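You operate a simulated robot arm through the tools that you are given. There is no shell and no other tool.

You are at the controls of a simulated robot arm. One attempt, no reset.

TASK
Switch on the run-out tester, spin the grooved cylinder and sort it by its reading.
Fine: one press of START; grey tray, GOOD up to 0.05, else OVER; blue arm back out.

Only the result counts: the job must be done as asked and must still hold three seconds after the hand-in. Knocking over, shifting, dropping, spilling or breaking anything else fails it.

THE ROBOT
A 6-joint arm with a two-finger parallel gripper, fixed in place. Base frame: the origin is at the foot of the arm, x ahead of it, y to its left, z up. Units: mm, rad, N and s.
With the tool pointing down near the work surface it reaches from about 280 to 800 mm from the base axis. Its first joint turns from -2.897 to 2.897 rad. Payload 3.43 kg.
The tool frame sits at the grasp point between the pads (the TCP): z along the fingers, y along the line on which they close. The tips reach 34 mm beyond it. Largest opening 128 mm; finger width 24, thickness 12; the body of the gripper, 48 by 130 mm, starts 96 mm behind the TCP.
Orientation is told as [roll, pitch, yaw] about the base's x, y, z axes, in that order, counted from this pose: with the fingers straight down and closing along the base's y, the tool's x points along the base's -x, its y along +y and its z along -z.

THE INTERFACE
- The arm moves only by the tool servo_tool. Its argument "increments" is a list of rows, each an object of numbers (a shift or turn left out is 0, a gripper value left out holds the last): "dx", "dy", "dz": the shift along the tool's x, y, z in units of 25 mm (1.0 is 25 mm); "rx", "ry", "rz": the turn, a rotation vector about the tool's x, y, z in units of 6 degrees (1.0 is 6 degrees); "grip": the gripper command, from -1 (fully open) to 1 (shut), values between in proportion. In form: [{"dx": .., "dy": .., "dz": .., "rx": .., "ry": .., "rz": .., "grip": ..}, ...]. A call has 1 to 20 rows; each row shifts and turns the commanded pose from where the row before left it, along the tool's axes as they then stand. A call with a number of a shift or a turn outside -1 to 1 is refused whole. Each row takes 0.2 s and may step no farther than 50 mm and 0.15 rad from the row before; otherwise, or with a gripper value out of range, the whole call is refused. A pose out of reach is approached as far as the arm can. The call stops where the force on the tool passes 50 N (or 10 N more than at its start, if that is more) or the arm is blocked; 0.2 s more then pass. Each finger travels about 45 mm/s and halts on what it meets, pressing with about 21 N; the grip force reading is that of the motor and also rises with nothing between the fingers. The clock runs only during rows and for 0.2 s after the last one: add rows that do not move to give the fingers time. The reply holds the time, the measured pose of the TCP, the force on the tool along the base axes, the opening and the grip force, in the units named above and with some noise, with the torque about the TCP (base axes, N m) and any sound that the robot's microphone picked up.
- Cameras (640 x 400 px; columns grow to the right, rows downward): "scene" is fixed at [399.9, 643.1, 1603.8]; the picture's right is [-0.99, -0.15, 0.00], its down [-0.14, 0.92, -0.37] and it looks along [0.06, -0.36, -0.93] (base axes); focal length 365 px, centre (320, 200). "wrist" rides on the gripper at [76, -11, -160] in the tool frame; the picture's right is [0.15, 0.99, 0.00], its down [-0.88, 0.13, -0.46] and it looks along [-0.45, 0.07, 0.89] (tool axes); focal length 234 px, centre (320, 200). There is no depth. A picture from a camera that has moved, and an enlarged one, comes with that camera's place and axes in the base frame and with its lens. The place of the scene camera against the robot may be out by one fixed shift of up to 18 mm in any direction.
- camera(camera): a new picture of that camera. The clock stands still meanwhile.
- close_up(camera, box): a new picture of the part [left, top, right, bottom] of that camera's present view, enlarged. The clock stands still meanwhile.
- hand_in(): hands the job in; it is judged then, once.

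Nothing tells you positions but the pictures and the camera data. Unless the task says otherwise, let go and move clear before handing in.

The tools are called after "Call:" as name(argument=value, ...) on one line, values as JSON. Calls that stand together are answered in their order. servo_tool: Moves the arm, as the interface text tells. Its arguments: {"type":"object","properties":{"increments":{"type":"array","items":{"type":"object","properties":{"dx":{"type":"number"},"dy":{"type":"number"},"dz":{"type":"number"},"rx":{"type":"number"},"ry":{"type":"number"},"rz":{"type":"number"},"grip":{"type":"number"}}}}},"required":["increments"]} The other tools are called the same way: camera (camera) takes a picture; close_up (camera, box) takes an enlarged picture of a part of a camera's view; hand_in () hands the job in.

At the start:

```text
time: 0.0
tcp_pos: [285.7, 338.0, 1178.8]
tool_rot: [0.002, -0.001, -0.001]
ft_force: [-0.2, 0.5, -0.4]
torque: [0.02, 0.01, 0.0]
grip_width: 128.1
finger_force: 0.1
```

scene: 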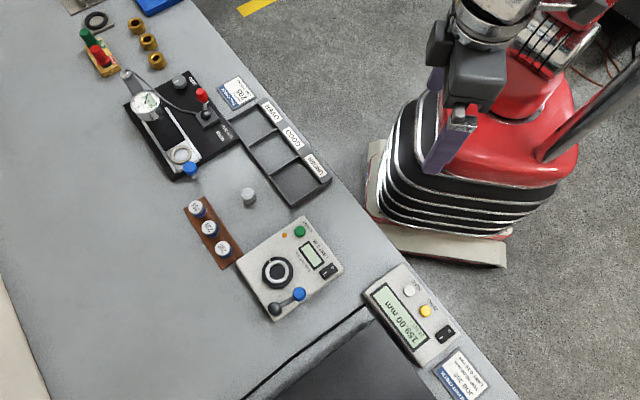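
wrist: 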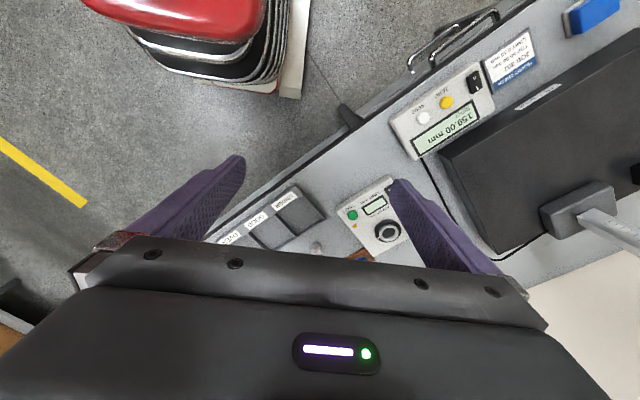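

I see a bench with a run-out tester (white/beige box with a chuck, green START, blue arm), a dial gauge stand, a grey three-compartment tray and several cylinders. I'll zoom in to read labels before moving.

Call:
close_up(camera="scene", box=[220, 200, 360, 330])

Call:
close_up(camera="scene", box=[170, 70, 340, 220])

Call:
close_up(camera="scene", box=[170, 170, 270, 280])

Call:
close_up(camera="scene", box=[70, 0, 250, 190])

Call:
close_up(camera="scene", box=[340, 250, 520, 400])

```text
3.08 times, centred on (290, 265) of scene
camera zoom: at [399.9, 643.1, 1603.8], right [-0.99, -0.15, 0.0], down [-0.14, 0.92, -0.37], along [0.06, -0.36, -0.93], focal length 1123 px, centre (412, 0)
```

zoom: 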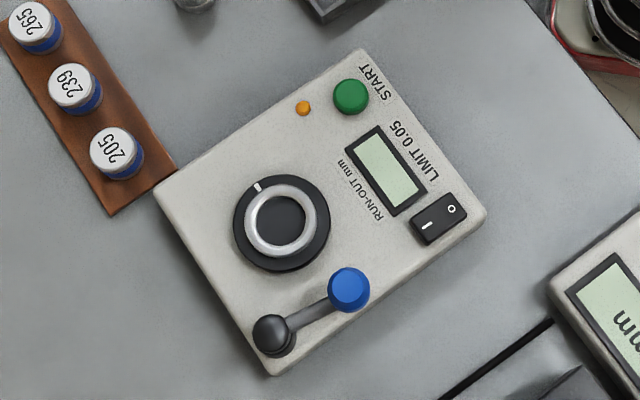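

```text
2.67 times, centred on (255, 145) of scene
camera zoom: at [399.9, 643.1, 1603.8], right [-0.99, -0.15, 0.0], down [-0.14, 0.92, -0.37], along [0.06, -0.36, -0.93], focal length 973 px, centre (493, 347)
```

zoom: 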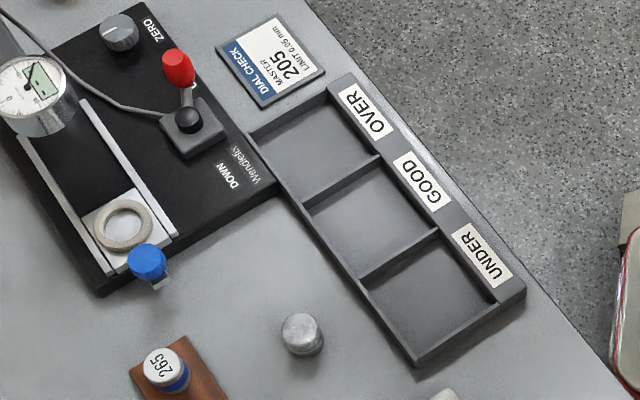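

```text
3.64 times, centred on (220, 225) of scene
camera zoom: at [399.9, 643.1, 1603.8], right [-0.99, -0.15, 0.0], down [-0.14, 0.92, -0.37], along [0.06, -0.36, -0.93], focal length 1327 px, centre (684, 109)
```

zoom: 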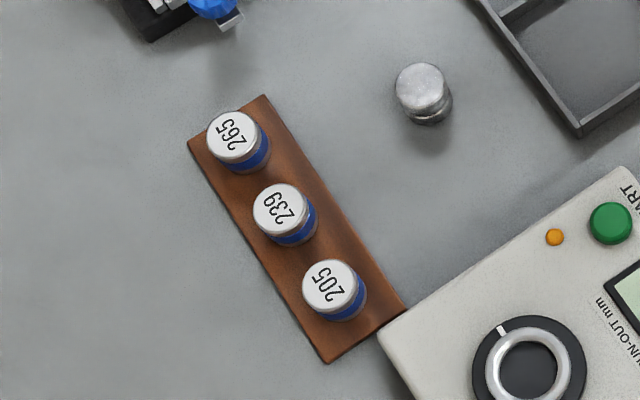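

```text
2.11 times, centred on (160, 95) of scene
camera zoom: at [399.9, 643.1, 1603.8], right [-0.99, -0.15, 0.0], down [-0.14, 0.92, -0.37], along [0.06, -0.36, -0.93], focal length 768 px, centre (657, 421)
```

zoom: 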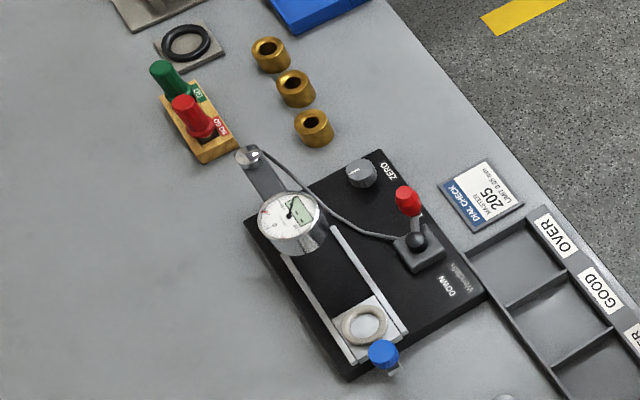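

```text
2.67 times, centred on (430, 325) of scene
camera zoom: at [399.9, 643.1, 1603.8], right [-0.99, -0.15, 0.0], down [-0.14, 0.92, -0.37], along [0.06, -0.36, -0.93], focal length 973 px, centre (27, -133)
```

zoom: 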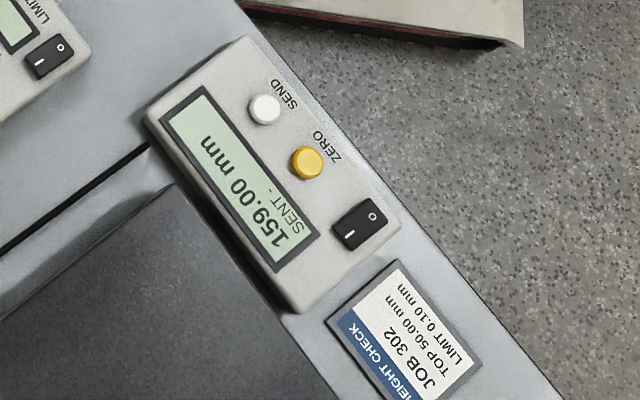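

The run-out tester is the light box with the rocker, green START, LCD, nest ring and blue-knobbed arm; the plain grooved cylinder stands alone near scene (249,196). I'll bring the wrist camera over that area to triangulate positions accurately.

Call:
servo_tool(increments=[{"dx": -0.8, "dz": 0.4, "grip": -1}, {"dx": -0.8, "dz": 0.4}, {"dx": -0.8, "dz": 0.4}, {"dx": -0.8, "dz": 0.4}, {"dx": -0.8, "dz": 0.4}, {"dx": -0.8, "dz": 0.4}])

Call:
camera(camera="wrist")

Call:
camera(camera="scene")

```text
time: 1.4
tcp_pos: [403.7, 337.7, 1118.7]
tool_rot: [0.002, -0.001, -0.001]
ft_force: [0.6, 0.4, 0.5]
torque: [-0.01, 0.01, 0.02]
grip_width: 127.9
finger_force: 0.0
```

```text
taken
camera wrist: at [328.8, 325.4, 1279.6], right [-0.15, 0.99, 0.0], down [0.88, 0.13, 0.46], along [0.45, 0.07, -0.89], focal length 234 px, centre (320, 200)
```

wrist: 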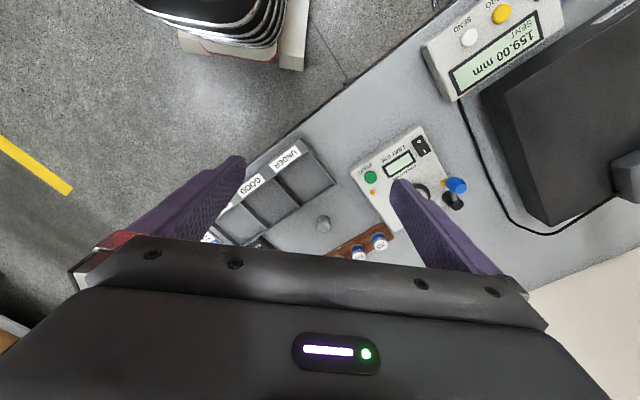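

```text
taken
```

scene: 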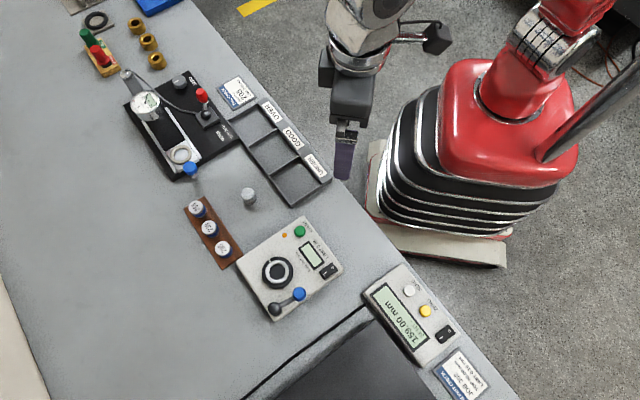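

START sits near (469,439,882) in the base frame, the nest around (498,528), and the grooved cylinder around (592,372). I'll move over the tester for a closer view.

Call:
servo_tool(increments=[{"dx": -0.58, "dy": 0.8, "dz": 0.4}, {"dx": -0.58, "dy": 0.8, "dz": 0.4}, {"dx": -0.58, "dy": 0.8, "dz": 0.4}, {"dx": -0.58, "dy": 0.8, "dz": 0.4}, {"dx": -0.58, "dy": 0.8, "dz": 0.4}, {"dx": -0.58, "dy": 0.8, "dz": 0.4}, {"dx": -0.58, "dy": 0.8, "dz": 0.4}, {"dx": -0.58, "dy": 0.8, "dz": 0.4}, {}])

Call:
camera(camera="wrist")

Call:
close_up(camera="wrist", box=[220, 60, 440, 240])

```text
time: 3.4
tcp_pos: [522.6, 499.0, 1039.6]
tool_rot: [0.002, -0.002, -0.002]
ft_force: [-0.4, 0.3, 0.8]
torque: [-0.01, 0.02, 0.0]
grip_width: 127.7
finger_force: 0.1
```

```text
taken
camera wrist: at [447.2, 486.9, 1199.7], right [-0.15, 0.99, 0.0], down [0.88, 0.13, 0.46], along [0.45, 0.07, -0.89], focal length 234 px, centre (320, 200)
```

wrist: 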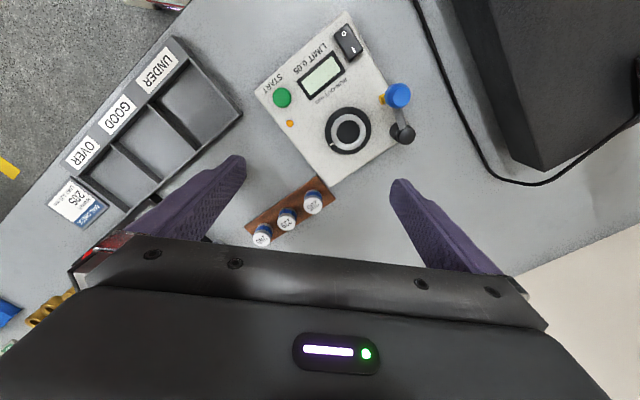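

```text
2.22 times, centred on (330, 150) of wrist
camera zoom: at [447.2, 486.9, 1199.7], right [-0.15, 0.99, 0.0], down [0.88, 0.13, 0.46], along [0.45, 0.07, -0.89], focal length 520 px, centre (298, 311)
```

zoom: 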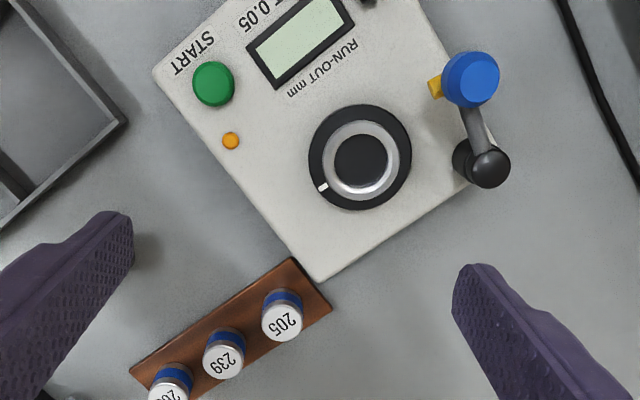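

The tester is clearly in view; the arm carries a yellow probe tip by its blue knob. I'll zoom in on the arm, the nest, the switch and START.

Call:
close_up(camera="wrist", box=[350, 70, 430, 150])

Call:
close_up(camera="wrist", box=[250, 10, 380, 110])

Call:
close_up(camera="wrist", box=[310, 90, 390, 170])

Call:
close_up(camera="scene", box=[230, 180, 270, 215])

```text
5.00 times, centred on (390, 110) of wrist
camera zoom: at [447.2, 486.9, 1199.7], right [-0.15, 0.99, 0.0], down [0.88, 0.13, 0.46], along [0.45, 0.07, -0.89], focal length 1171 px, centre (-30, 650)
```

zoom: 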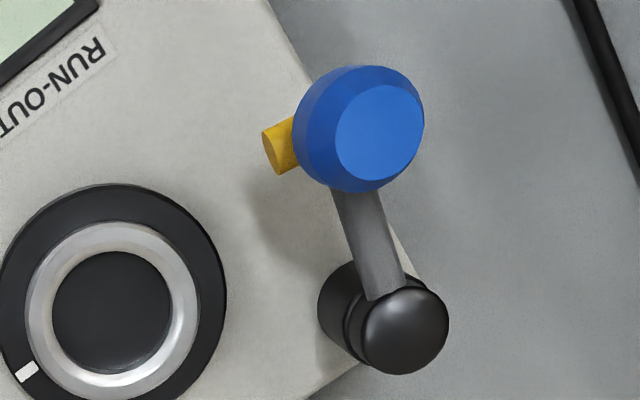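

```text
4.00 times, centred on (315, 60) of wrist
camera zoom: at [447.2, 486.9, 1199.7], right [-0.15, 0.99, 0.0], down [0.88, 0.13, 0.46], along [0.45, 0.07, -0.89], focal length 937 px, centre (340, 760)
```

zoom: 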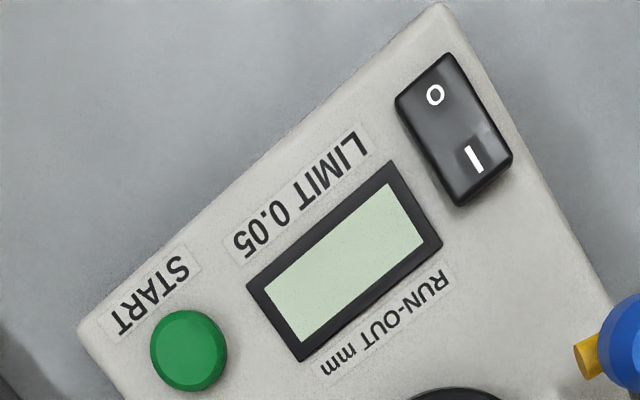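

```text
5.00 times, centred on (350, 130) of wrist
camera zoom: at [447.2, 486.9, 1199.7], right [-0.15, 0.99, 0.0], down [0.88, 0.13, 0.46], along [0.45, 0.07, -0.89], focal length 1171 px, centre (170, 550)
```

zoom: 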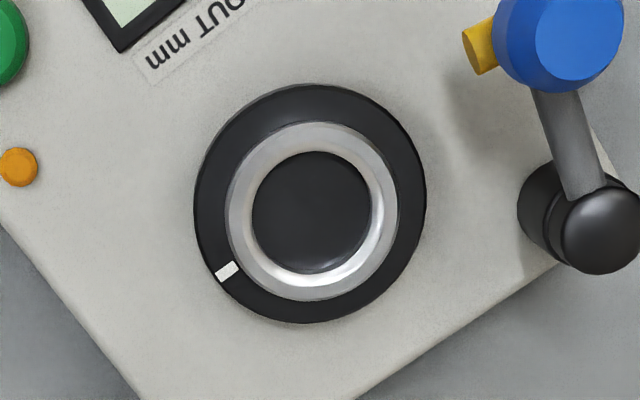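

```text
11.43 times, centred on (250, 198) of scene
camera zoom: at [399.9, 643.1, 1603.8], right [-0.99, -0.15, 0.0], down [-0.14, 0.92, -0.37], along [0.06, -0.36, -0.93], focal length 4170 px, centre (1120, 229)
```

zoom: 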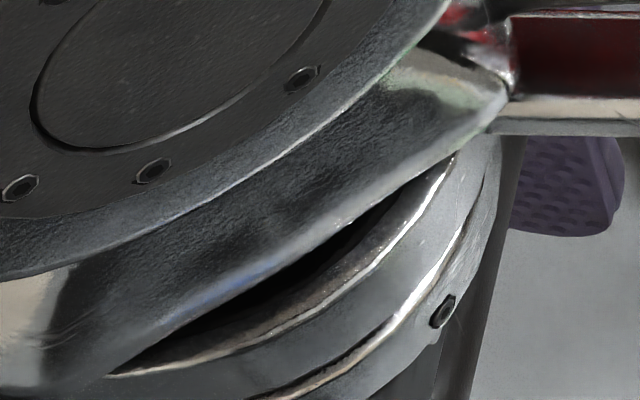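

I see the nest as a bevelled silver ring with a dark recess; the rocker is off ("I" end raised) and the LCD blank. I'll take a second view from a shifted, lower position for accurate triangulation.

Call:
servo_tool(increments=[{"dx": 0.635, "dy": 0.71, "dz": 0.53}, {"dx": 0.635, "dy": 0.71, "dz": 0.53}, {"dx": 0.635, "dy": 0.71, "dz": 0.53}, {}])

Call:
camera(camera="wrist")

Call:
close_up(camera="wrist", box=[220, 60, 420, 200])

Call:
close_up(camera="scene", box=[225, 175, 275, 215])

```text
time: 4.4
tcp_pos: [473.7, 549.6, 998.8]
tool_rot: [0.001, 0.001, 0.002]
ft_force: [0.2, -0.4, -0.5]
torque: [0.0, 0.0, 0.0]
grip_width: 127.9
finger_force: 0.1
```

```text
taken
camera wrist: at [398.8, 540.1, 1159.2], right [-0.15, 0.99, 0.0], down [0.88, 0.13, 0.46], along [0.45, 0.07, -0.89], focal length 234 px, centre (320, 200)
```

wrist: 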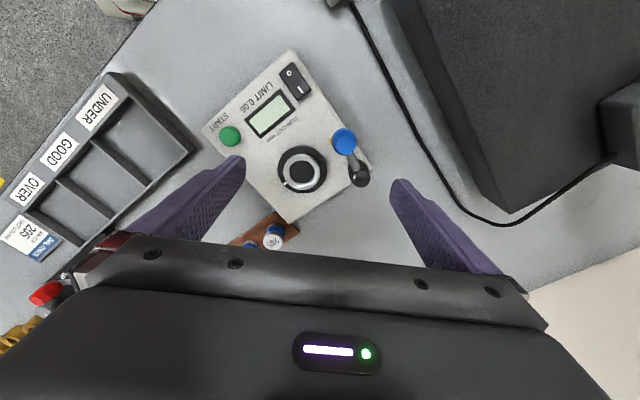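

```text
2.86 times, centred on (320, 130) of wrist
camera zoom: at [398.8, 540.1, 1159.2], right [-0.15, 0.99, 0.0], down [0.88, 0.13, 0.46], along [0.45, 0.07, -0.89], focal length 669 px, centre (320, 400)
```

zoom: 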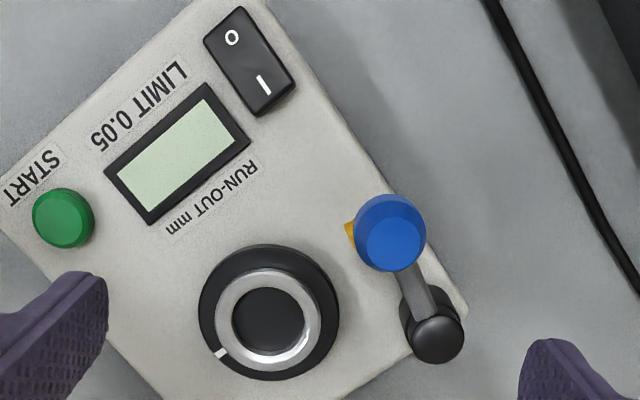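

```text
10.00 times, centred on (250, 195) of scene
camera zoom: at [399.9, 643.1, 1603.8], right [-0.99, -0.15, 0.0], down [-0.14, 0.92, -0.37], along [0.06, -0.36, -0.93], focal length 3649 px, centre (1020, 250)
```

zoom: 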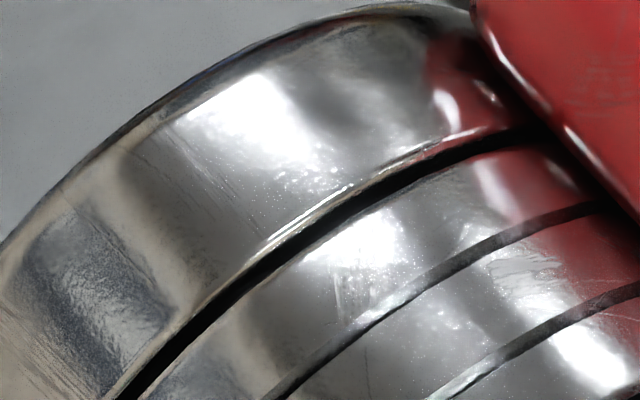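

From two views: START ≈ (475,442,875), nest ≈ (503,533,876), pivot ≈ (491,602), blue knob ≈ (449,571) with top near z 941. Next I'll view the grooved cylinder and tray.

Call:
servo_tool(increments=[{"dx": -0.72, "dy": -0.97}, {"dx": -0.72, "dy": -0.97}, {"dx": -0.72, "dy": -0.97}, {"dx": -0.72, "dy": -0.97}, {"dx": -0.72, "dy": -0.97}, {"dx": -0.72, "dy": -0.97}, {"dx": -0.72, "dy": -0.97}, {}])

Call:
camera(camera="wrist")

Call:
close_up(camera="wrist", box=[280, 130, 380, 230])

Call:
camera(camera="scene")

```text
time: 6.2
tcp_pos: [603.5, 382.3, 998.4]
tool_rot: [0.001, 0.0, 0.001]
ft_force: [1.1, -0.5, -1.0]
torque: [0.0, -0.03, -0.02]
grip_width: 128.0
finger_force: 0.2
```

```text
taken
camera wrist: at [527.3, 370.6, 1158.6], right [-0.15, 0.99, 0.0], down [0.88, 0.13, 0.46], along [0.45, 0.07, -0.89], focal length 234 px, centre (320, 200)
```

wrist: 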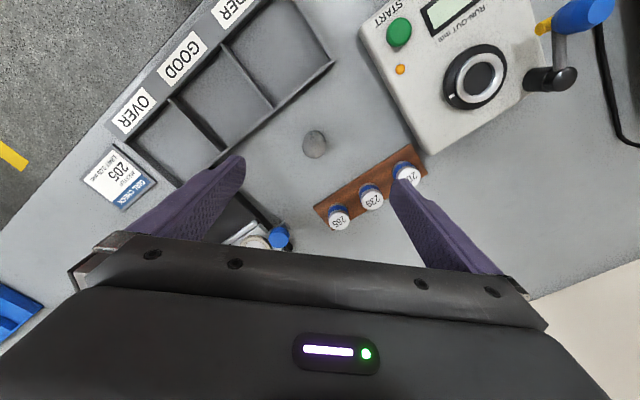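

```text
4.00 times, centred on (330, 180) of wrist
camera zoom: at [527.3, 370.6, 1158.6], right [-0.15, 0.99, 0.0], down [0.88, 0.13, 0.46], along [0.45, 0.07, -0.89], focal length 937 px, centre (280, 280)
```

zoom: 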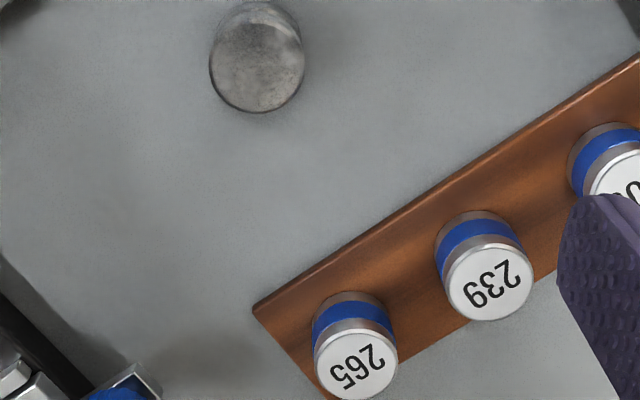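

```text
taken
```

scene: 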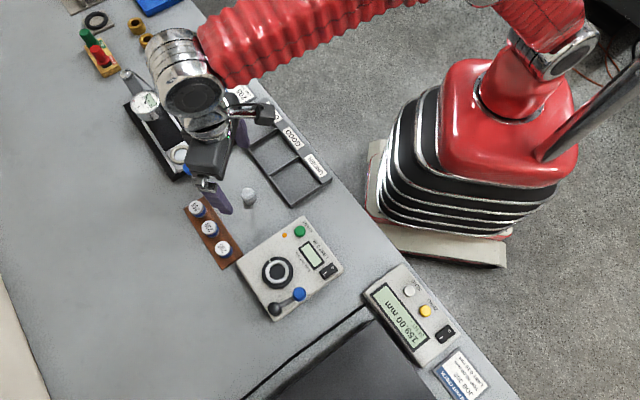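

The cylinder (about 30 mm across) is in view between the fingers. I'll check the scene camera close-up for its height and groove.

Call:
close_up(camera="scene", box=[224, 180, 274, 211])

Call:
close_up(camera="wrist", box=[294, 114, 344, 164])

Call:
close_up(camera="wrist", box=[100, 0, 340, 150])

```text
12.80 times, centred on (249, 196) of scene
camera zoom: at [399.9, 643.1, 1603.8], right [-0.99, -0.15, 0.0], down [-0.14, 0.92, -0.37], along [0.06, -0.36, -0.93], focal length 4671 px, centre (1229, 258)
```

zoom: 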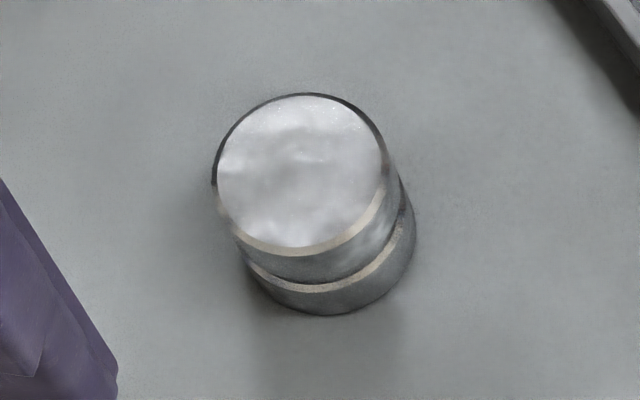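

```text
8.00 times, centred on (319, 139) of wrist
camera zoom: at [527.3, 370.6, 1158.6], right [-0.15, 0.99, 0.0], down [0.88, 0.13, 0.46], along [0.45, 0.07, -0.89], focal length 1873 px, centre (328, 688)
```

zoom: 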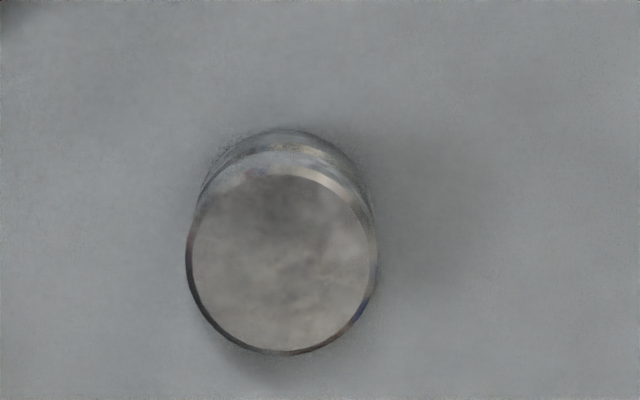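

```text
2.67 times, centred on (220, 75) of wrist
camera zoom: at [527.3, 370.6, 1158.6], right [-0.15, 0.99, 0.0], down [0.88, 0.13, 0.46], along [0.45, 0.07, -0.89], focal length 624 px, centre (587, 533)
```

zoom: 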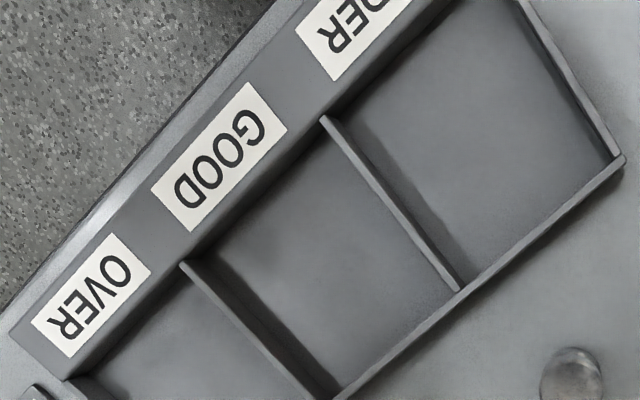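

The cylinder is about 29 mm in diameter and 28 mm tall, groove below mid-height, standing at about (607,375). I'll probe the free bench near (540,406) with closed fingertips to fix the table height.

Call:
servo_tool(increments=[{"dx": 0.635, "dy": 0.237, "dz": 0.5, "grip": 1}, {"dx": 0.635, "dy": 0.237, "dz": 0.5}, {"dx": 0.635, "dy": 0.237, "dz": 0.5}, {"dx": 0.635, "dy": 0.237, "dz": 0.5}, {}, {}, {}, {"dz": 0.7}, {"dz": 0.7}, {"dz": 0.7}, {}])

Call:
camera(camera="wrist")

```text
time: 8.6
tcp_pos: [537.0, 406.6, 896.3]
tool_rot: [0.001, 0.0, 0.002]
ft_force: [-0.3, -0.2, -1.3]
torque: [0.0, 0.02, 0.02]
grip_width: 0.2
finger_force: 20.8
```

```text
taken
camera wrist: at [461.8, 394.9, 1056.3], right [-0.15, 0.99, 0.0], down [0.88, 0.13, 0.46], along [0.45, 0.07, -0.89], focal length 234 px, centre (320, 200)
```

wrist: 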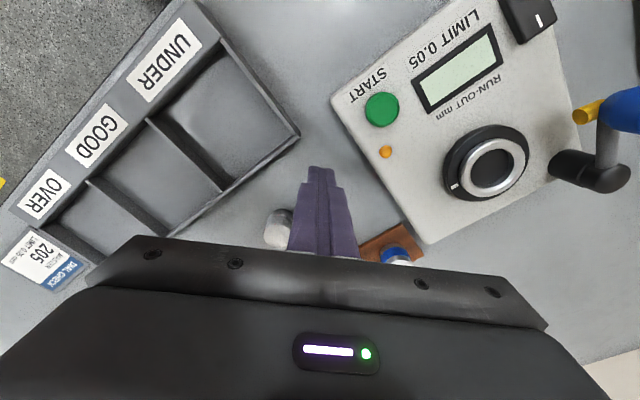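

Fingers are closed and over clear bench; no obstacles beneath. I'll descend slowly until I feel the table.

Call:
servo_tool(increments=[{"dz": 0.5}, {"dz": 0.3}, {"dz": 0.16}, {"dz": 0.12}, {"dz": 0.12}, {"dz": 0.12}, {"dz": 0.12}, {"dz": 0.12}, {"dz": 0.12}, {"dz": 0.12}, {"dz": 0.12}, {"dz": 0.12}])

```text
time: 9.7
tcp_pos: [536.4, 406.6, 874.7]
tool_rot: [0.002, -0.004, 0.001]
ft_force: [-1.3, -1.4, 4.1]
torque: [-0.03, 0.09, 0.03]
grip_width: 0.1
finger_force: 21.4
stopped in row 5: the force on the tool passed its limit at 56 N (the readings are from after the stop); the commanded pose is now the measured one
```

The bench surface is at about z ≈ 840 (contact with TCP at ~874). I'll raise up, set the fingers to a moderate opening and move above the cylinder for a closer view.

Call:
servo_tool(increments=[{"dz": -0.8}, {"dz": -0.8}, {"dz": -0.8}, {"dx": -0.65, "dy": -0.3, "grip": -0.1}, {"dx": -0.65, "dy": -0.3}, {"dx": -0.65, "dy": -0.3}, {"dx": -0.65, "dy": -0.3}, {}, {}])

Call:
camera(camera="wrist")

Call:
servo_tool(increments=[{}])

Call:
close_up(camera="wrist", box=[270, 110, 370, 210])

```text
time: 11.7
tcp_pos: [602.9, 375.0, 934.6]
tool_rot: [0.002, -0.002, -0.001]
ft_force: [0.7, -0.3, 0.5]
torque: [0.01, 0.0, 0.02]
grip_width: 70.6
finger_force: 0.0
```

```text
taken
camera wrist: at [526.5, 364.2, 1094.8], right [-0.15, 0.99, 0.0], down [0.88, 0.13, 0.46], along [0.45, 0.07, -0.89], focal length 234 px, centre (320, 200)
```

wrist: 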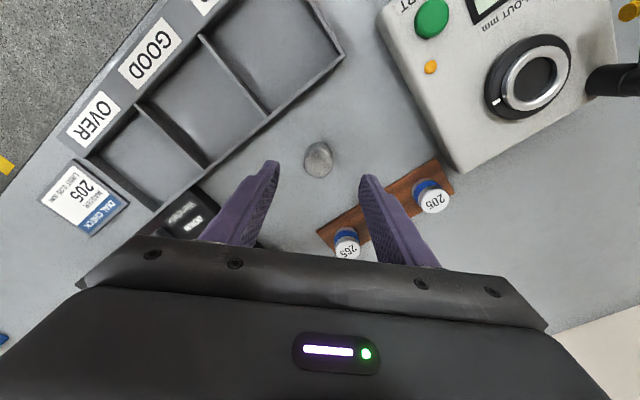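

```text
time: 12.1
tcp_pos: [601.4, 375.3, 934.5]
tool_rot: [0.004, -0.002, 0.0]
ft_force: [0.9, 0.1, -0.3]
torque: [0.0, 0.01, 0.03]
grip_width: 70.4
finger_force: 0.0
```

```text
4.00 times, centred on (320, 160) of wrist
camera zoom: at [526.5, 364.3, 1094.8], right [-0.15, 0.99, 0.0], down [0.88, 0.13, 0.46], along [0.45, 0.07, -0.89], focal length 937 px, centre (320, 360)
```

zoom: 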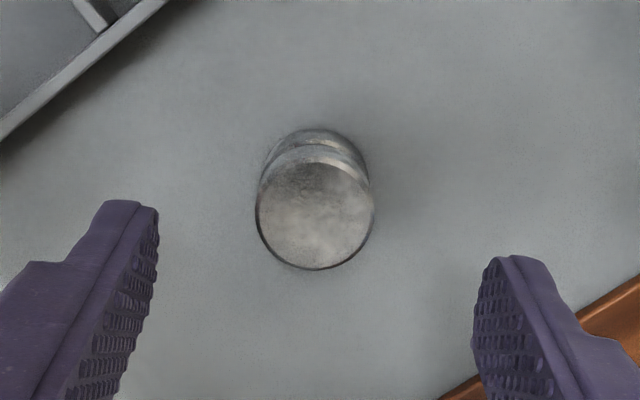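

The camera data gives a more precise pose: the cylinder is at about (600, 374.5), top near z 870, directly between the fingers. I'll centre, descend to grip its upper half (clear of the groove), and close.

Call:
servo_tool(increments=[{"dx": 0.1, "dy": -0.036}, {"dz": 0.5}, {"dz": 0.5}, {"dz": 0.5}, {"dz": 0.35}, {}])

Call:
camera(camera="wrist")

Call:
close_up(camera="wrist", box=[260, 130, 380, 250])

```text
time: 13.5
tcp_pos: [601.7, 374.8, 888.3]
tool_rot: [0.004, -0.003, 0.001]
ft_force: [-0.7, 0.7, 0.1]
torque: [0.03, 0.0, 0.01]
grip_width: 70.5
finger_force: 0.2
```

```text
taken
camera wrist: at [524.7, 363.9, 1048.0], right [-0.15, 0.99, 0.0], down [0.88, 0.13, 0.46], along [0.45, 0.07, -0.89], focal length 234 px, centre (320, 200)
```

wrist: 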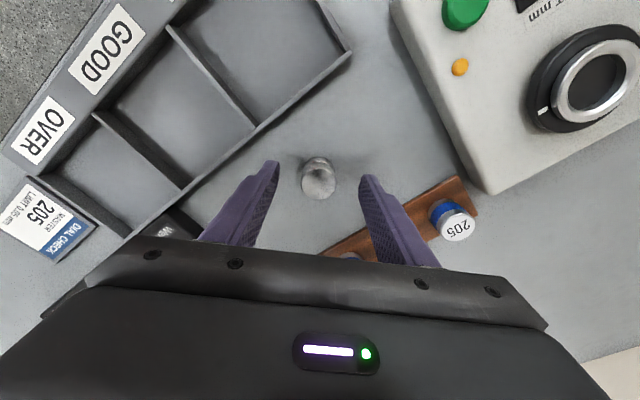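

```text
3.33 times, centred on (320, 190) of wrist
camera zoom: at [524.7, 363.9, 1048.0], right [-0.15, 0.99, 0.0], down [0.88, 0.13, 0.46], along [0.45, 0.07, -0.89], focal length 781 px, centre (320, 233)
```

zoom: 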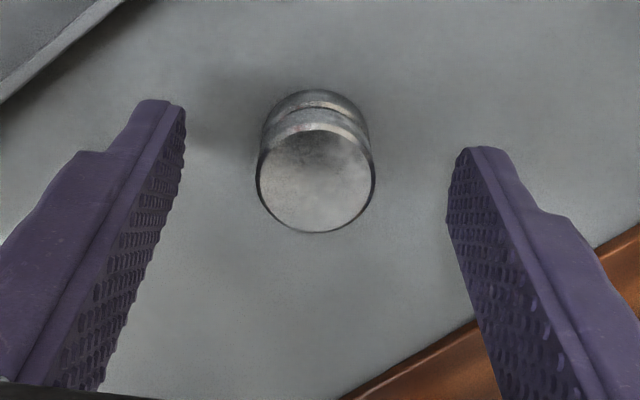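

The cylinder sits centred between the pads with the tips above the groove. I'll close the grip and lift gently.

Call:
servo_tool(increments=[{"grip": 1}, {}, {}, {}, {}])

Call:
servo_tool(increments=[{"dz": -0.2}, {"dz": -0.6}, {"dz": -0.8}, {"dz": -0.8}, {}])

Call:
camera(camera="wrist")

Call:
close_up(camera="wrist", box=[260, 130, 380, 250])

```text
time: 14.7
tcp_pos: [600.5, 375.1, 888.3]
tool_rot: [0.003, -0.002, 0.0]
ft_force: [0.4, 0.8, -0.1]
torque: [-0.05, 0.07, -0.03]
grip_width: 28.7
finger_force: 21.0
```

```text
time: 15.9
tcp_pos: [599.3, 375.9, 948.5]
tool_rot: [0.002, -0.003, -0.001]
ft_force: [0.0, 0.4, -0.6]
torque: [-0.02, -0.06, 0.01]
grip_width: 28.5
finger_force: 21.4
```

```text
taken
camera wrist: at [523.0, 364.0, 1108.3], right [-0.15, 0.99, 0.0], down [0.88, 0.13, 0.46], along [0.45, 0.07, -0.89], focal length 234 px, centre (320, 200)
```

wrist: 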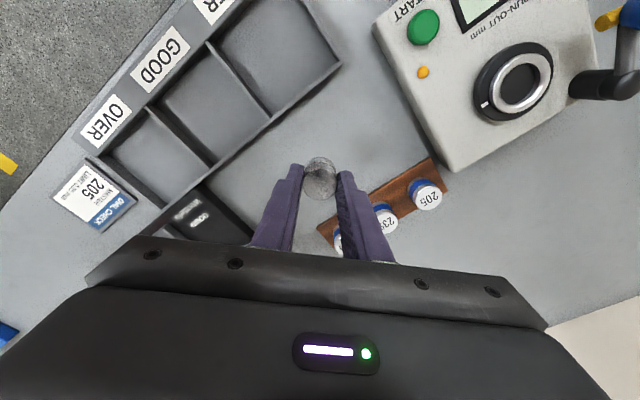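

```text
3.33 times, centred on (320, 190) of wrist
camera zoom: at [523.0, 364.0, 1108.3], right [-0.15, 0.99, 0.0], down [0.88, 0.13, 0.46], along [0.45, 0.07, -0.89], focal length 781 px, centre (320, 233)
```

zoom: 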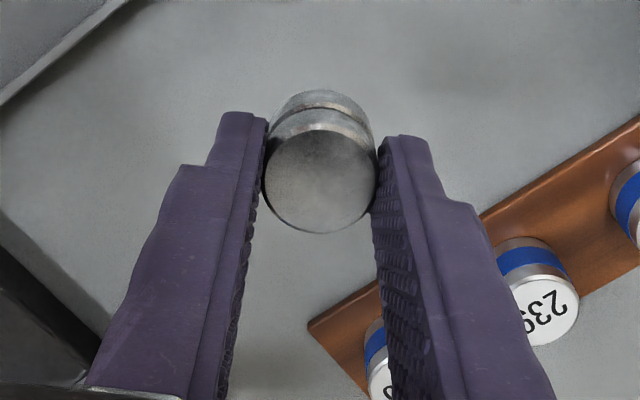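

The cylinder is held (28.6 mm across) and centred in the grip. I'll raise it and carry it near the nest, offset in +x so that I can still see the nest clearly.

Call:
servo_tool(increments=[{"dz": -0.6}, {"dz": -0.6}, {"dx": 0.32, "dy": 0.9}, {"dx": 0.32, "dy": 0.9}, {"dx": 0.32, "dy": 0.9}, {"dx": 0.32, "dy": 0.9}, {"dx": 0.32, "dy": 0.9}, {"dx": 0.32, "dy": 0.9}, {"dx": 0.32, "dy": 0.9}, {}, {}])

Call:
camera(camera="wrist")

Call:
close_up(camera="wrist", box=[280, 80, 380, 160])

Call:
close_up(camera="wrist", box=[210, 0, 430, 200])

```text
time: 18.3
tcp_pos: [543.9, 534.0, 976.1]
tool_rot: [0.004, -0.001, 0.0]
ft_force: [-0.1, 0.1, 0.3]
torque: [-0.04, 0.01, 0.0]
grip_width: 28.7
finger_force: 21.4
```

```text
taken
camera wrist: at [469.3, 522.6, 1136.8], right [-0.15, 0.99, 0.0], down [0.88, 0.13, 0.46], along [0.45, 0.07, -0.89], focal length 234 px, centre (320, 200)
```

wrist: 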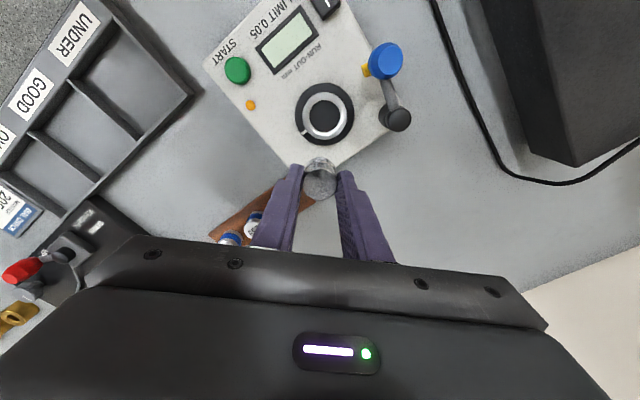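

```text
5.00 times, centred on (330, 120) of wrist
camera zoom: at [469.3, 522.6, 1136.8], right [-0.15, 0.99, 0.0], down [0.88, 0.13, 0.46], along [0.45, 0.07, -0.89], focal length 1171 px, centre (270, 600)
```

zoom: 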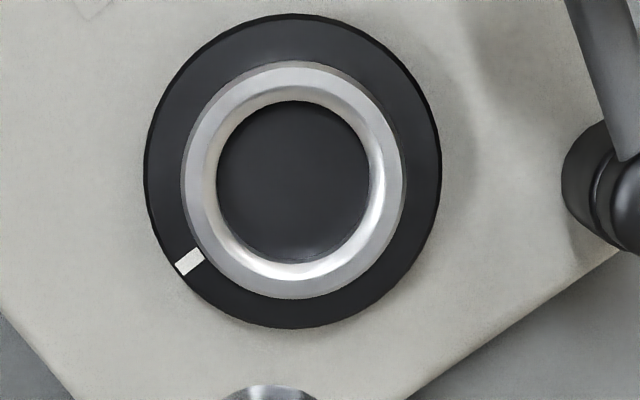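

```text
2.00 times, centred on (320, 100) of wrist
camera zoom: at [469.3, 522.6, 1136.8], right [-0.15, 0.99, 0.0], down [0.88, 0.13, 0.46], along [0.45, 0.07, -0.89], focal length 468 px, centre (320, 400)
```

zoom: 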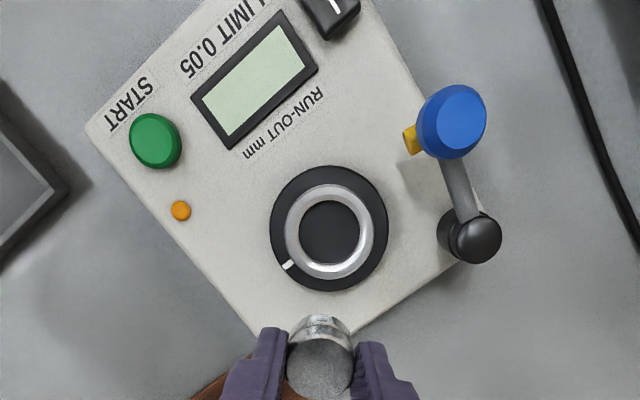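

The nest centre computes to about (502, 532.6); the cylinder sits ~75 mm ahead of the camera in x. I'll move over the nest, lower partway and check alignment.

Call:
servo_tool(increments=[{"dx": 0.56, "dy": -0.02}, {"dx": 0.57, "dy": -0.02}, {"dx": 0.57, "dy": -0.02}, {}, {"dz": 0.6}, {"dz": 0.6}, {}, {}])

Call:
camera(camera="wrist")

Call:
close_up(camera="wrist", box=[250, 110, 400, 230])

Call:
close_up(camera="scene", box=[230, 200, 350, 330])

```text
time: 20.1
tcp_pos: [500.6, 531.6, 947.5]
tool_rot: [0.002, -0.003, 0.003]
ft_force: [0.1, -0.3, -0.8]
torque: [-0.01, 0.02, -0.02]
grip_width: 28.6
finger_force: 20.6
```

```text
taken
camera wrist: at [424.2, 519.8, 1107.9], right [-0.15, 0.99, 0.0], down [0.88, 0.13, 0.46], along [0.45, 0.07, -0.89], focal length 234 px, centre (320, 200)
```

wrist: 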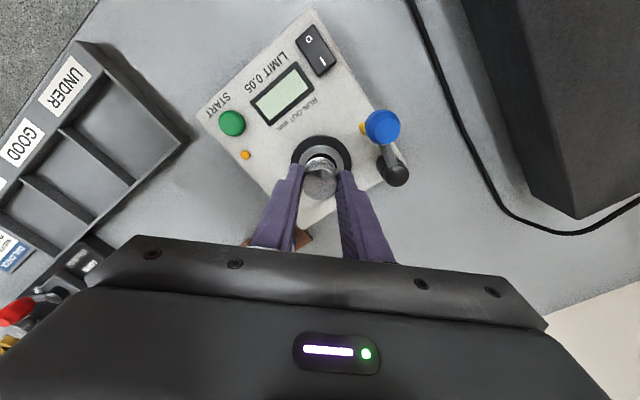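

```text
3.33 times, centred on (325, 170) of wrist
camera zoom: at [424.2, 519.8, 1107.9], right [-0.15, 0.99, 0.0], down [0.88, 0.13, 0.46], along [0.45, 0.07, -0.89], focal length 781 px, centre (303, 300)
```

zoom: 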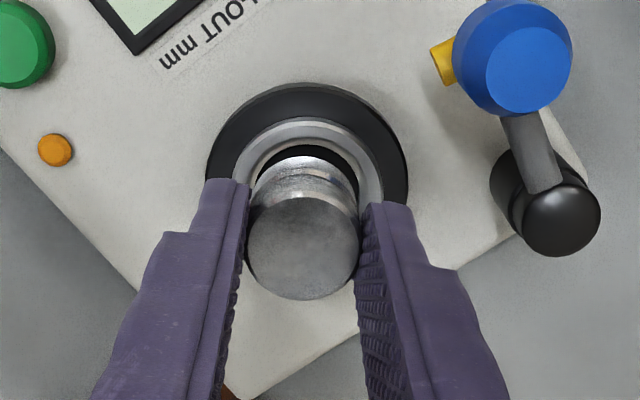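

```text
3.08 times, centred on (290, 265) of scene
camera zoom: at [399.9, 643.1, 1603.8], right [-0.99, -0.15, 0.0], down [-0.14, 0.92, -0.37], along [0.06, -0.36, -0.93], focal length 1123 px, centre (412, 0)
```

zoom: 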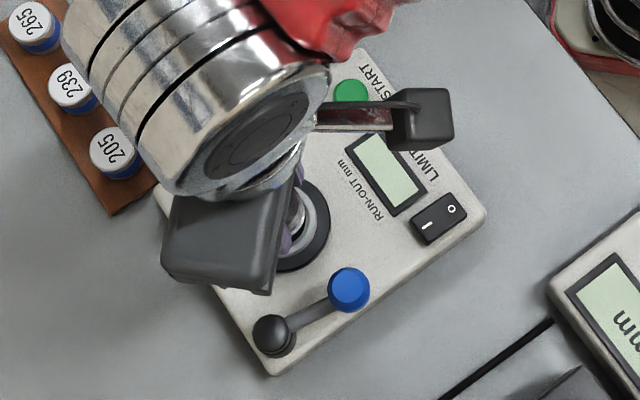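

I'm about 2.5 mm short in x and 1.5 mm in y over the nest. I'll correct, lower a little, and compare the cylinder bottom edge with the ring.

Call:
servo_tool(increments=[{"dx": -0.112, "dy": 0.064}, {"dz": 0.3}, {}, {}])

Call:
close_up(camera="wrist", box=[270, 120, 370, 210])

```text
time: 21.1
tcp_pos: [502.7, 534.3, 939.9]
tool_rot: [0.002, -0.005, -0.001]
ft_force: [0.1, 0.2, -1.4]
torque: [0.0, 0.02, 0.01]
grip_width: 28.9
finger_force: 21.0
```

```text
4.44 times, centred on (320, 165) of wrist
camera zoom: at [427.3, 521.3, 1100.1], right [-0.15, 0.99, 0.0], down [0.88, 0.13, 0.46], along [0.45, 0.07, -0.89], focal length 1041 px, centre (320, 356)
```

zoom: 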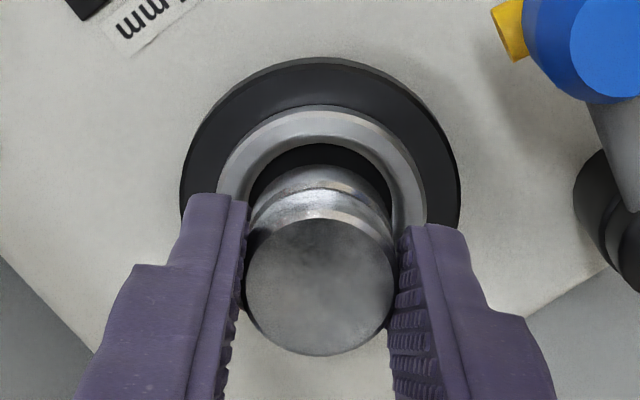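

Ring top now estimates to z ≈ 879 with nest centre (501.7, 533); the cylinder is within 1 mm. I'll trim x slightly and lower another 9 mm to just above the ring.

Call:
servo_tool(increments=[{"dx": 0.028, "dz": 0.18}, {"dz": 0.18}, {}, {}])

Call:
close_up(camera="wrist", box=[270, 120, 370, 210])

```text
time: 22.1
tcp_pos: [503.4, 533.9, 931.3]
tool_rot: [0.004, -0.005, 0.0]
ft_force: [-4.6, -1.7, 0.9]
torque: [-0.11, 0.21, 0.02]
grip_width: 28.8
finger_force: 21.4
```

```text
4.44 times, centred on (320, 165) of wrist
camera zoom: at [426.4, 521.7, 1090.8], right [-0.15, 0.99, 0.0], down [0.88, 0.13, 0.46], along [0.45, 0.07, -0.89], focal length 1041 px, centre (320, 356)
```

zoom: 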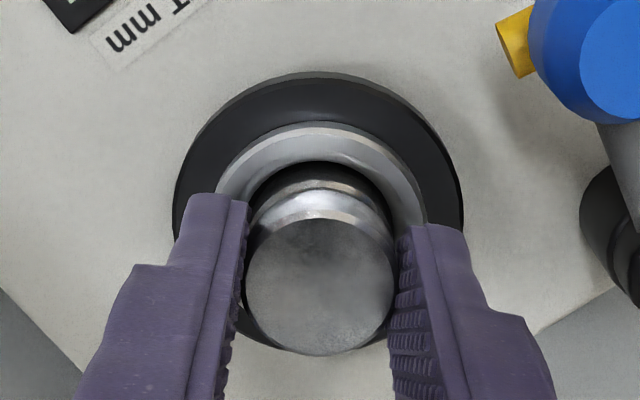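

I feel a light −x push, so the cylinder's far edge touches the ring's chamfer; the nest centre lies slightly toward −x. I'll shift −1.2 mm in x, −0.5 mm in y, and check the force.

Call:
servo_tool(increments=[{"dx": 0.05, "dy": -0.02}, {}, {}])

Call:
servo_tool(increments=[{"dz": 0.06}, {}])

Call:
close_up(camera="wrist", box=[270, 120, 370, 210])

```text
time: 22.9
tcp_pos: [501.8, 533.1, 930.3]
tool_rot: [0.004, -0.003, 0.001]
ft_force: [0.8, 0.6, -0.6]
torque: [0.03, -0.03, -0.01]
grip_width: 28.8
finger_force: 21.1
```

```text
time: 23.5
tcp_pos: [501.8, 533.5, 930.8]
tool_rot: [0.006, -0.007, 0.0]
ft_force: [-0.9, 0.6, 7.7]
torque: [-0.07, 0.05, -0.05]
grip_width: 29.1
finger_force: 21.2
```

```text
4.44 times, centred on (320, 165) of wrist
camera zoom: at [425.6, 521.1, 1090.1], right [-0.15, 0.99, 0.0], down [0.88, 0.13, 0.46], along [0.46, 0.07, -0.89], focal length 1041 px, centre (320, 356)
```

zoom: 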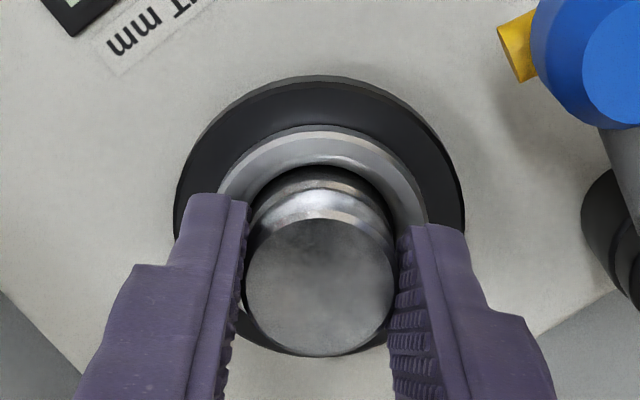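

The cylinder is now touching something beneath with ~8 N; I'll zoom in to judge whether it is seated on the recess floor.

Call:
close_up(camera="wrist", box=[295, 140, 345, 180])

Call:
close_up(camera="scene", box=[255, 245, 315, 295])

```text
10.00 times, centred on (320, 160) of wrist
camera zoom: at [425.6, 521.1, 1090.1], right [-0.15, 0.99, 0.0], down [0.88, 0.13, 0.46], along [0.46, 0.07, -0.89], focal length 2342 px, centre (320, 600)
```

zoom: 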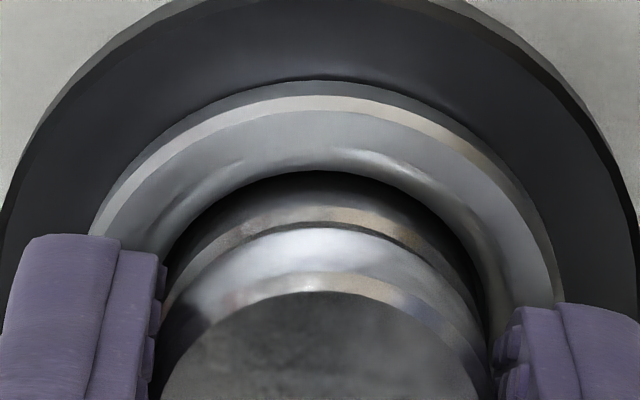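

```text
8.00 times, centred on (285, 270) of scene
camera zoom: at [399.9, 643.1, 1603.8], right [-0.99, -0.15, 0.0], down [-0.14, 0.92, -0.37], along [0.06, -0.36, -0.93], focal length 2919 px, centre (600, -360)
```

zoom: 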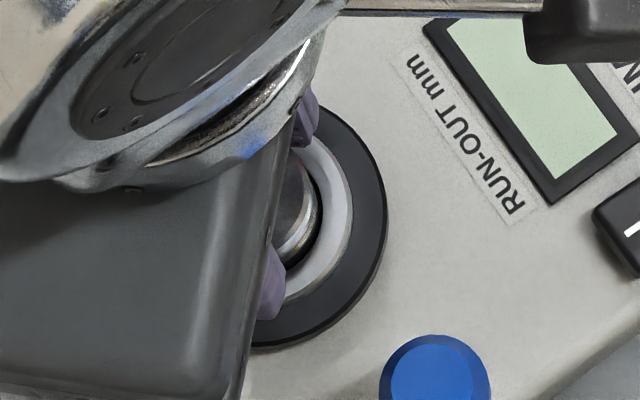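

The cylinder is down inside the ring recess. To centre it I'll unload slightly and feel for the opposite (−x) wall.

Call:
servo_tool(increments=[{"dz": -0.05}, {"dx": 0.04}, {}])

Call:
servo_tool(increments=[{"dx": 0.03}, {}])

Call:
close_up(camera="wrist", box=[295, 140, 345, 180])

```text
time: 24.3
tcp_pos: [501.0, 532.8, 930.7]
tool_rot: [0.004, -0.004, 0.001]
ft_force: [-0.4, 0.2, -0.7]
torque: [0.01, 0.02, -0.01]
grip_width: 28.8
finger_force: 21.0
```

```text
time: 24.9
tcp_pos: [500.9, 532.9, 931.6]
tool_rot: [0.005, -0.004, 0.0]
ft_force: [4.5, 1.2, -2.0]
torque: [0.14, -0.22, 0.0]
grip_width: 28.7
finger_force: 21.2
```

```text
10.00 times, centred on (320, 160) of wrist
camera zoom: at [424.5, 520.8, 1090.7], right [-0.15, 0.99, 0.0], down [0.88, 0.13, 0.46], along [0.46, 0.07, -0.89], focal length 2342 px, centre (320, 600)
```

zoom: 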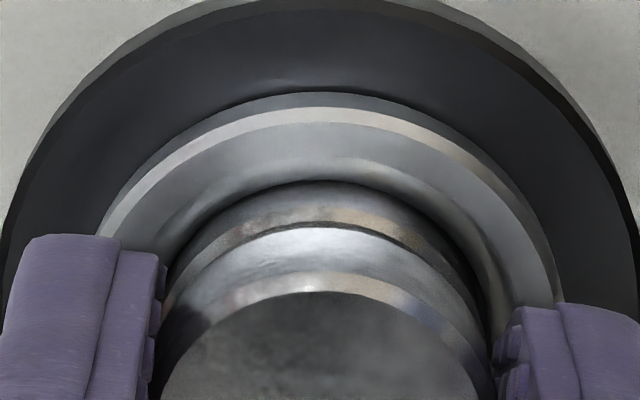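

The walls are at camera x 424.5 and 426.4, so the centre is ≈425.45; the fit is snug (±0.8 mm). I'll centre, seat it, and release by opening modestly.

Call:
servo_tool(increments=[{"dx": -0.036, "dy": 0.014}, {"dz": 0.05}, {}])

Call:
close_up(camera="wrist", box=[295, 140, 345, 180])

```text
time: 25.7
tcp_pos: [499.8, 533.0, 930.6]
tool_rot: [0.003, -0.004, -0.001]
ft_force: [-1.3, -0.1, 1.9]
torque: [-0.09, 0.02, -0.01]
grip_width: 28.8
finger_force: 21.2
```

```text
10.00 times, centred on (320, 160) of wrist
camera zoom: at [424.9, 521.7, 1090.2], right [-0.15, 0.99, 0.0], down [0.88, 0.13, 0.46], along [0.45, 0.07, -0.89], focal length 2342 px, centre (320, 600)
```

zoom: 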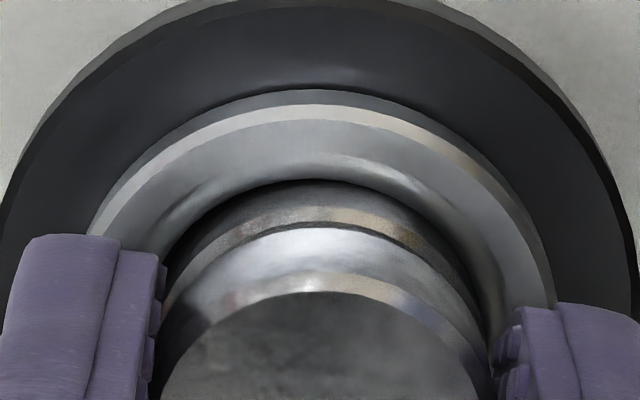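

Seated and nearly force-free. I'll open to about 50 mm and rise straight up.

Call:
servo_tool(increments=[{"grip": 0.22}, {}, {}, {"dz": -0.2}, {"dz": -0.6}, {"dz": -0.8}, {"dz": -0.8}, {}])

Call:
camera(camera="wrist")

Call:
close_up(camera="wrist", box=[250, 100, 410, 220])

```text
time: 27.5
tcp_pos: [500.8, 533.7, 989.9]
tool_rot: [0.003, -0.004, -0.001]
ft_force: [0.0, -0.8, 0.1]
torque: [0.01, -0.02, 0.0]
grip_width: 49.8
finger_force: 0.0
```

```text
taken
camera wrist: at [425.1, 522.5, 1149.9], right [-0.15, 0.99, 0.0], down [0.88, 0.13, 0.46], along [0.45, 0.07, -0.89], focal length 234 px, centre (320, 200)
```

wrist: 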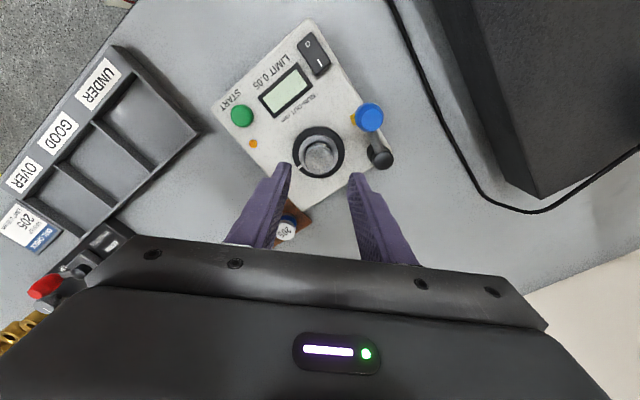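

```text
3.33 times, centred on (330, 160) of wrist
camera zoom: at [425.1, 522.5, 1149.9], right [-0.15, 0.99, 0.0], down [0.88, 0.13, 0.46], along [0.45, 0.07, -0.89], focal length 781 px, centre (287, 333)
```

zoom: 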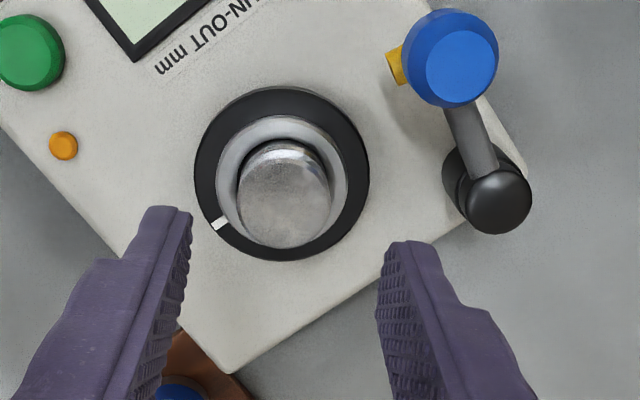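

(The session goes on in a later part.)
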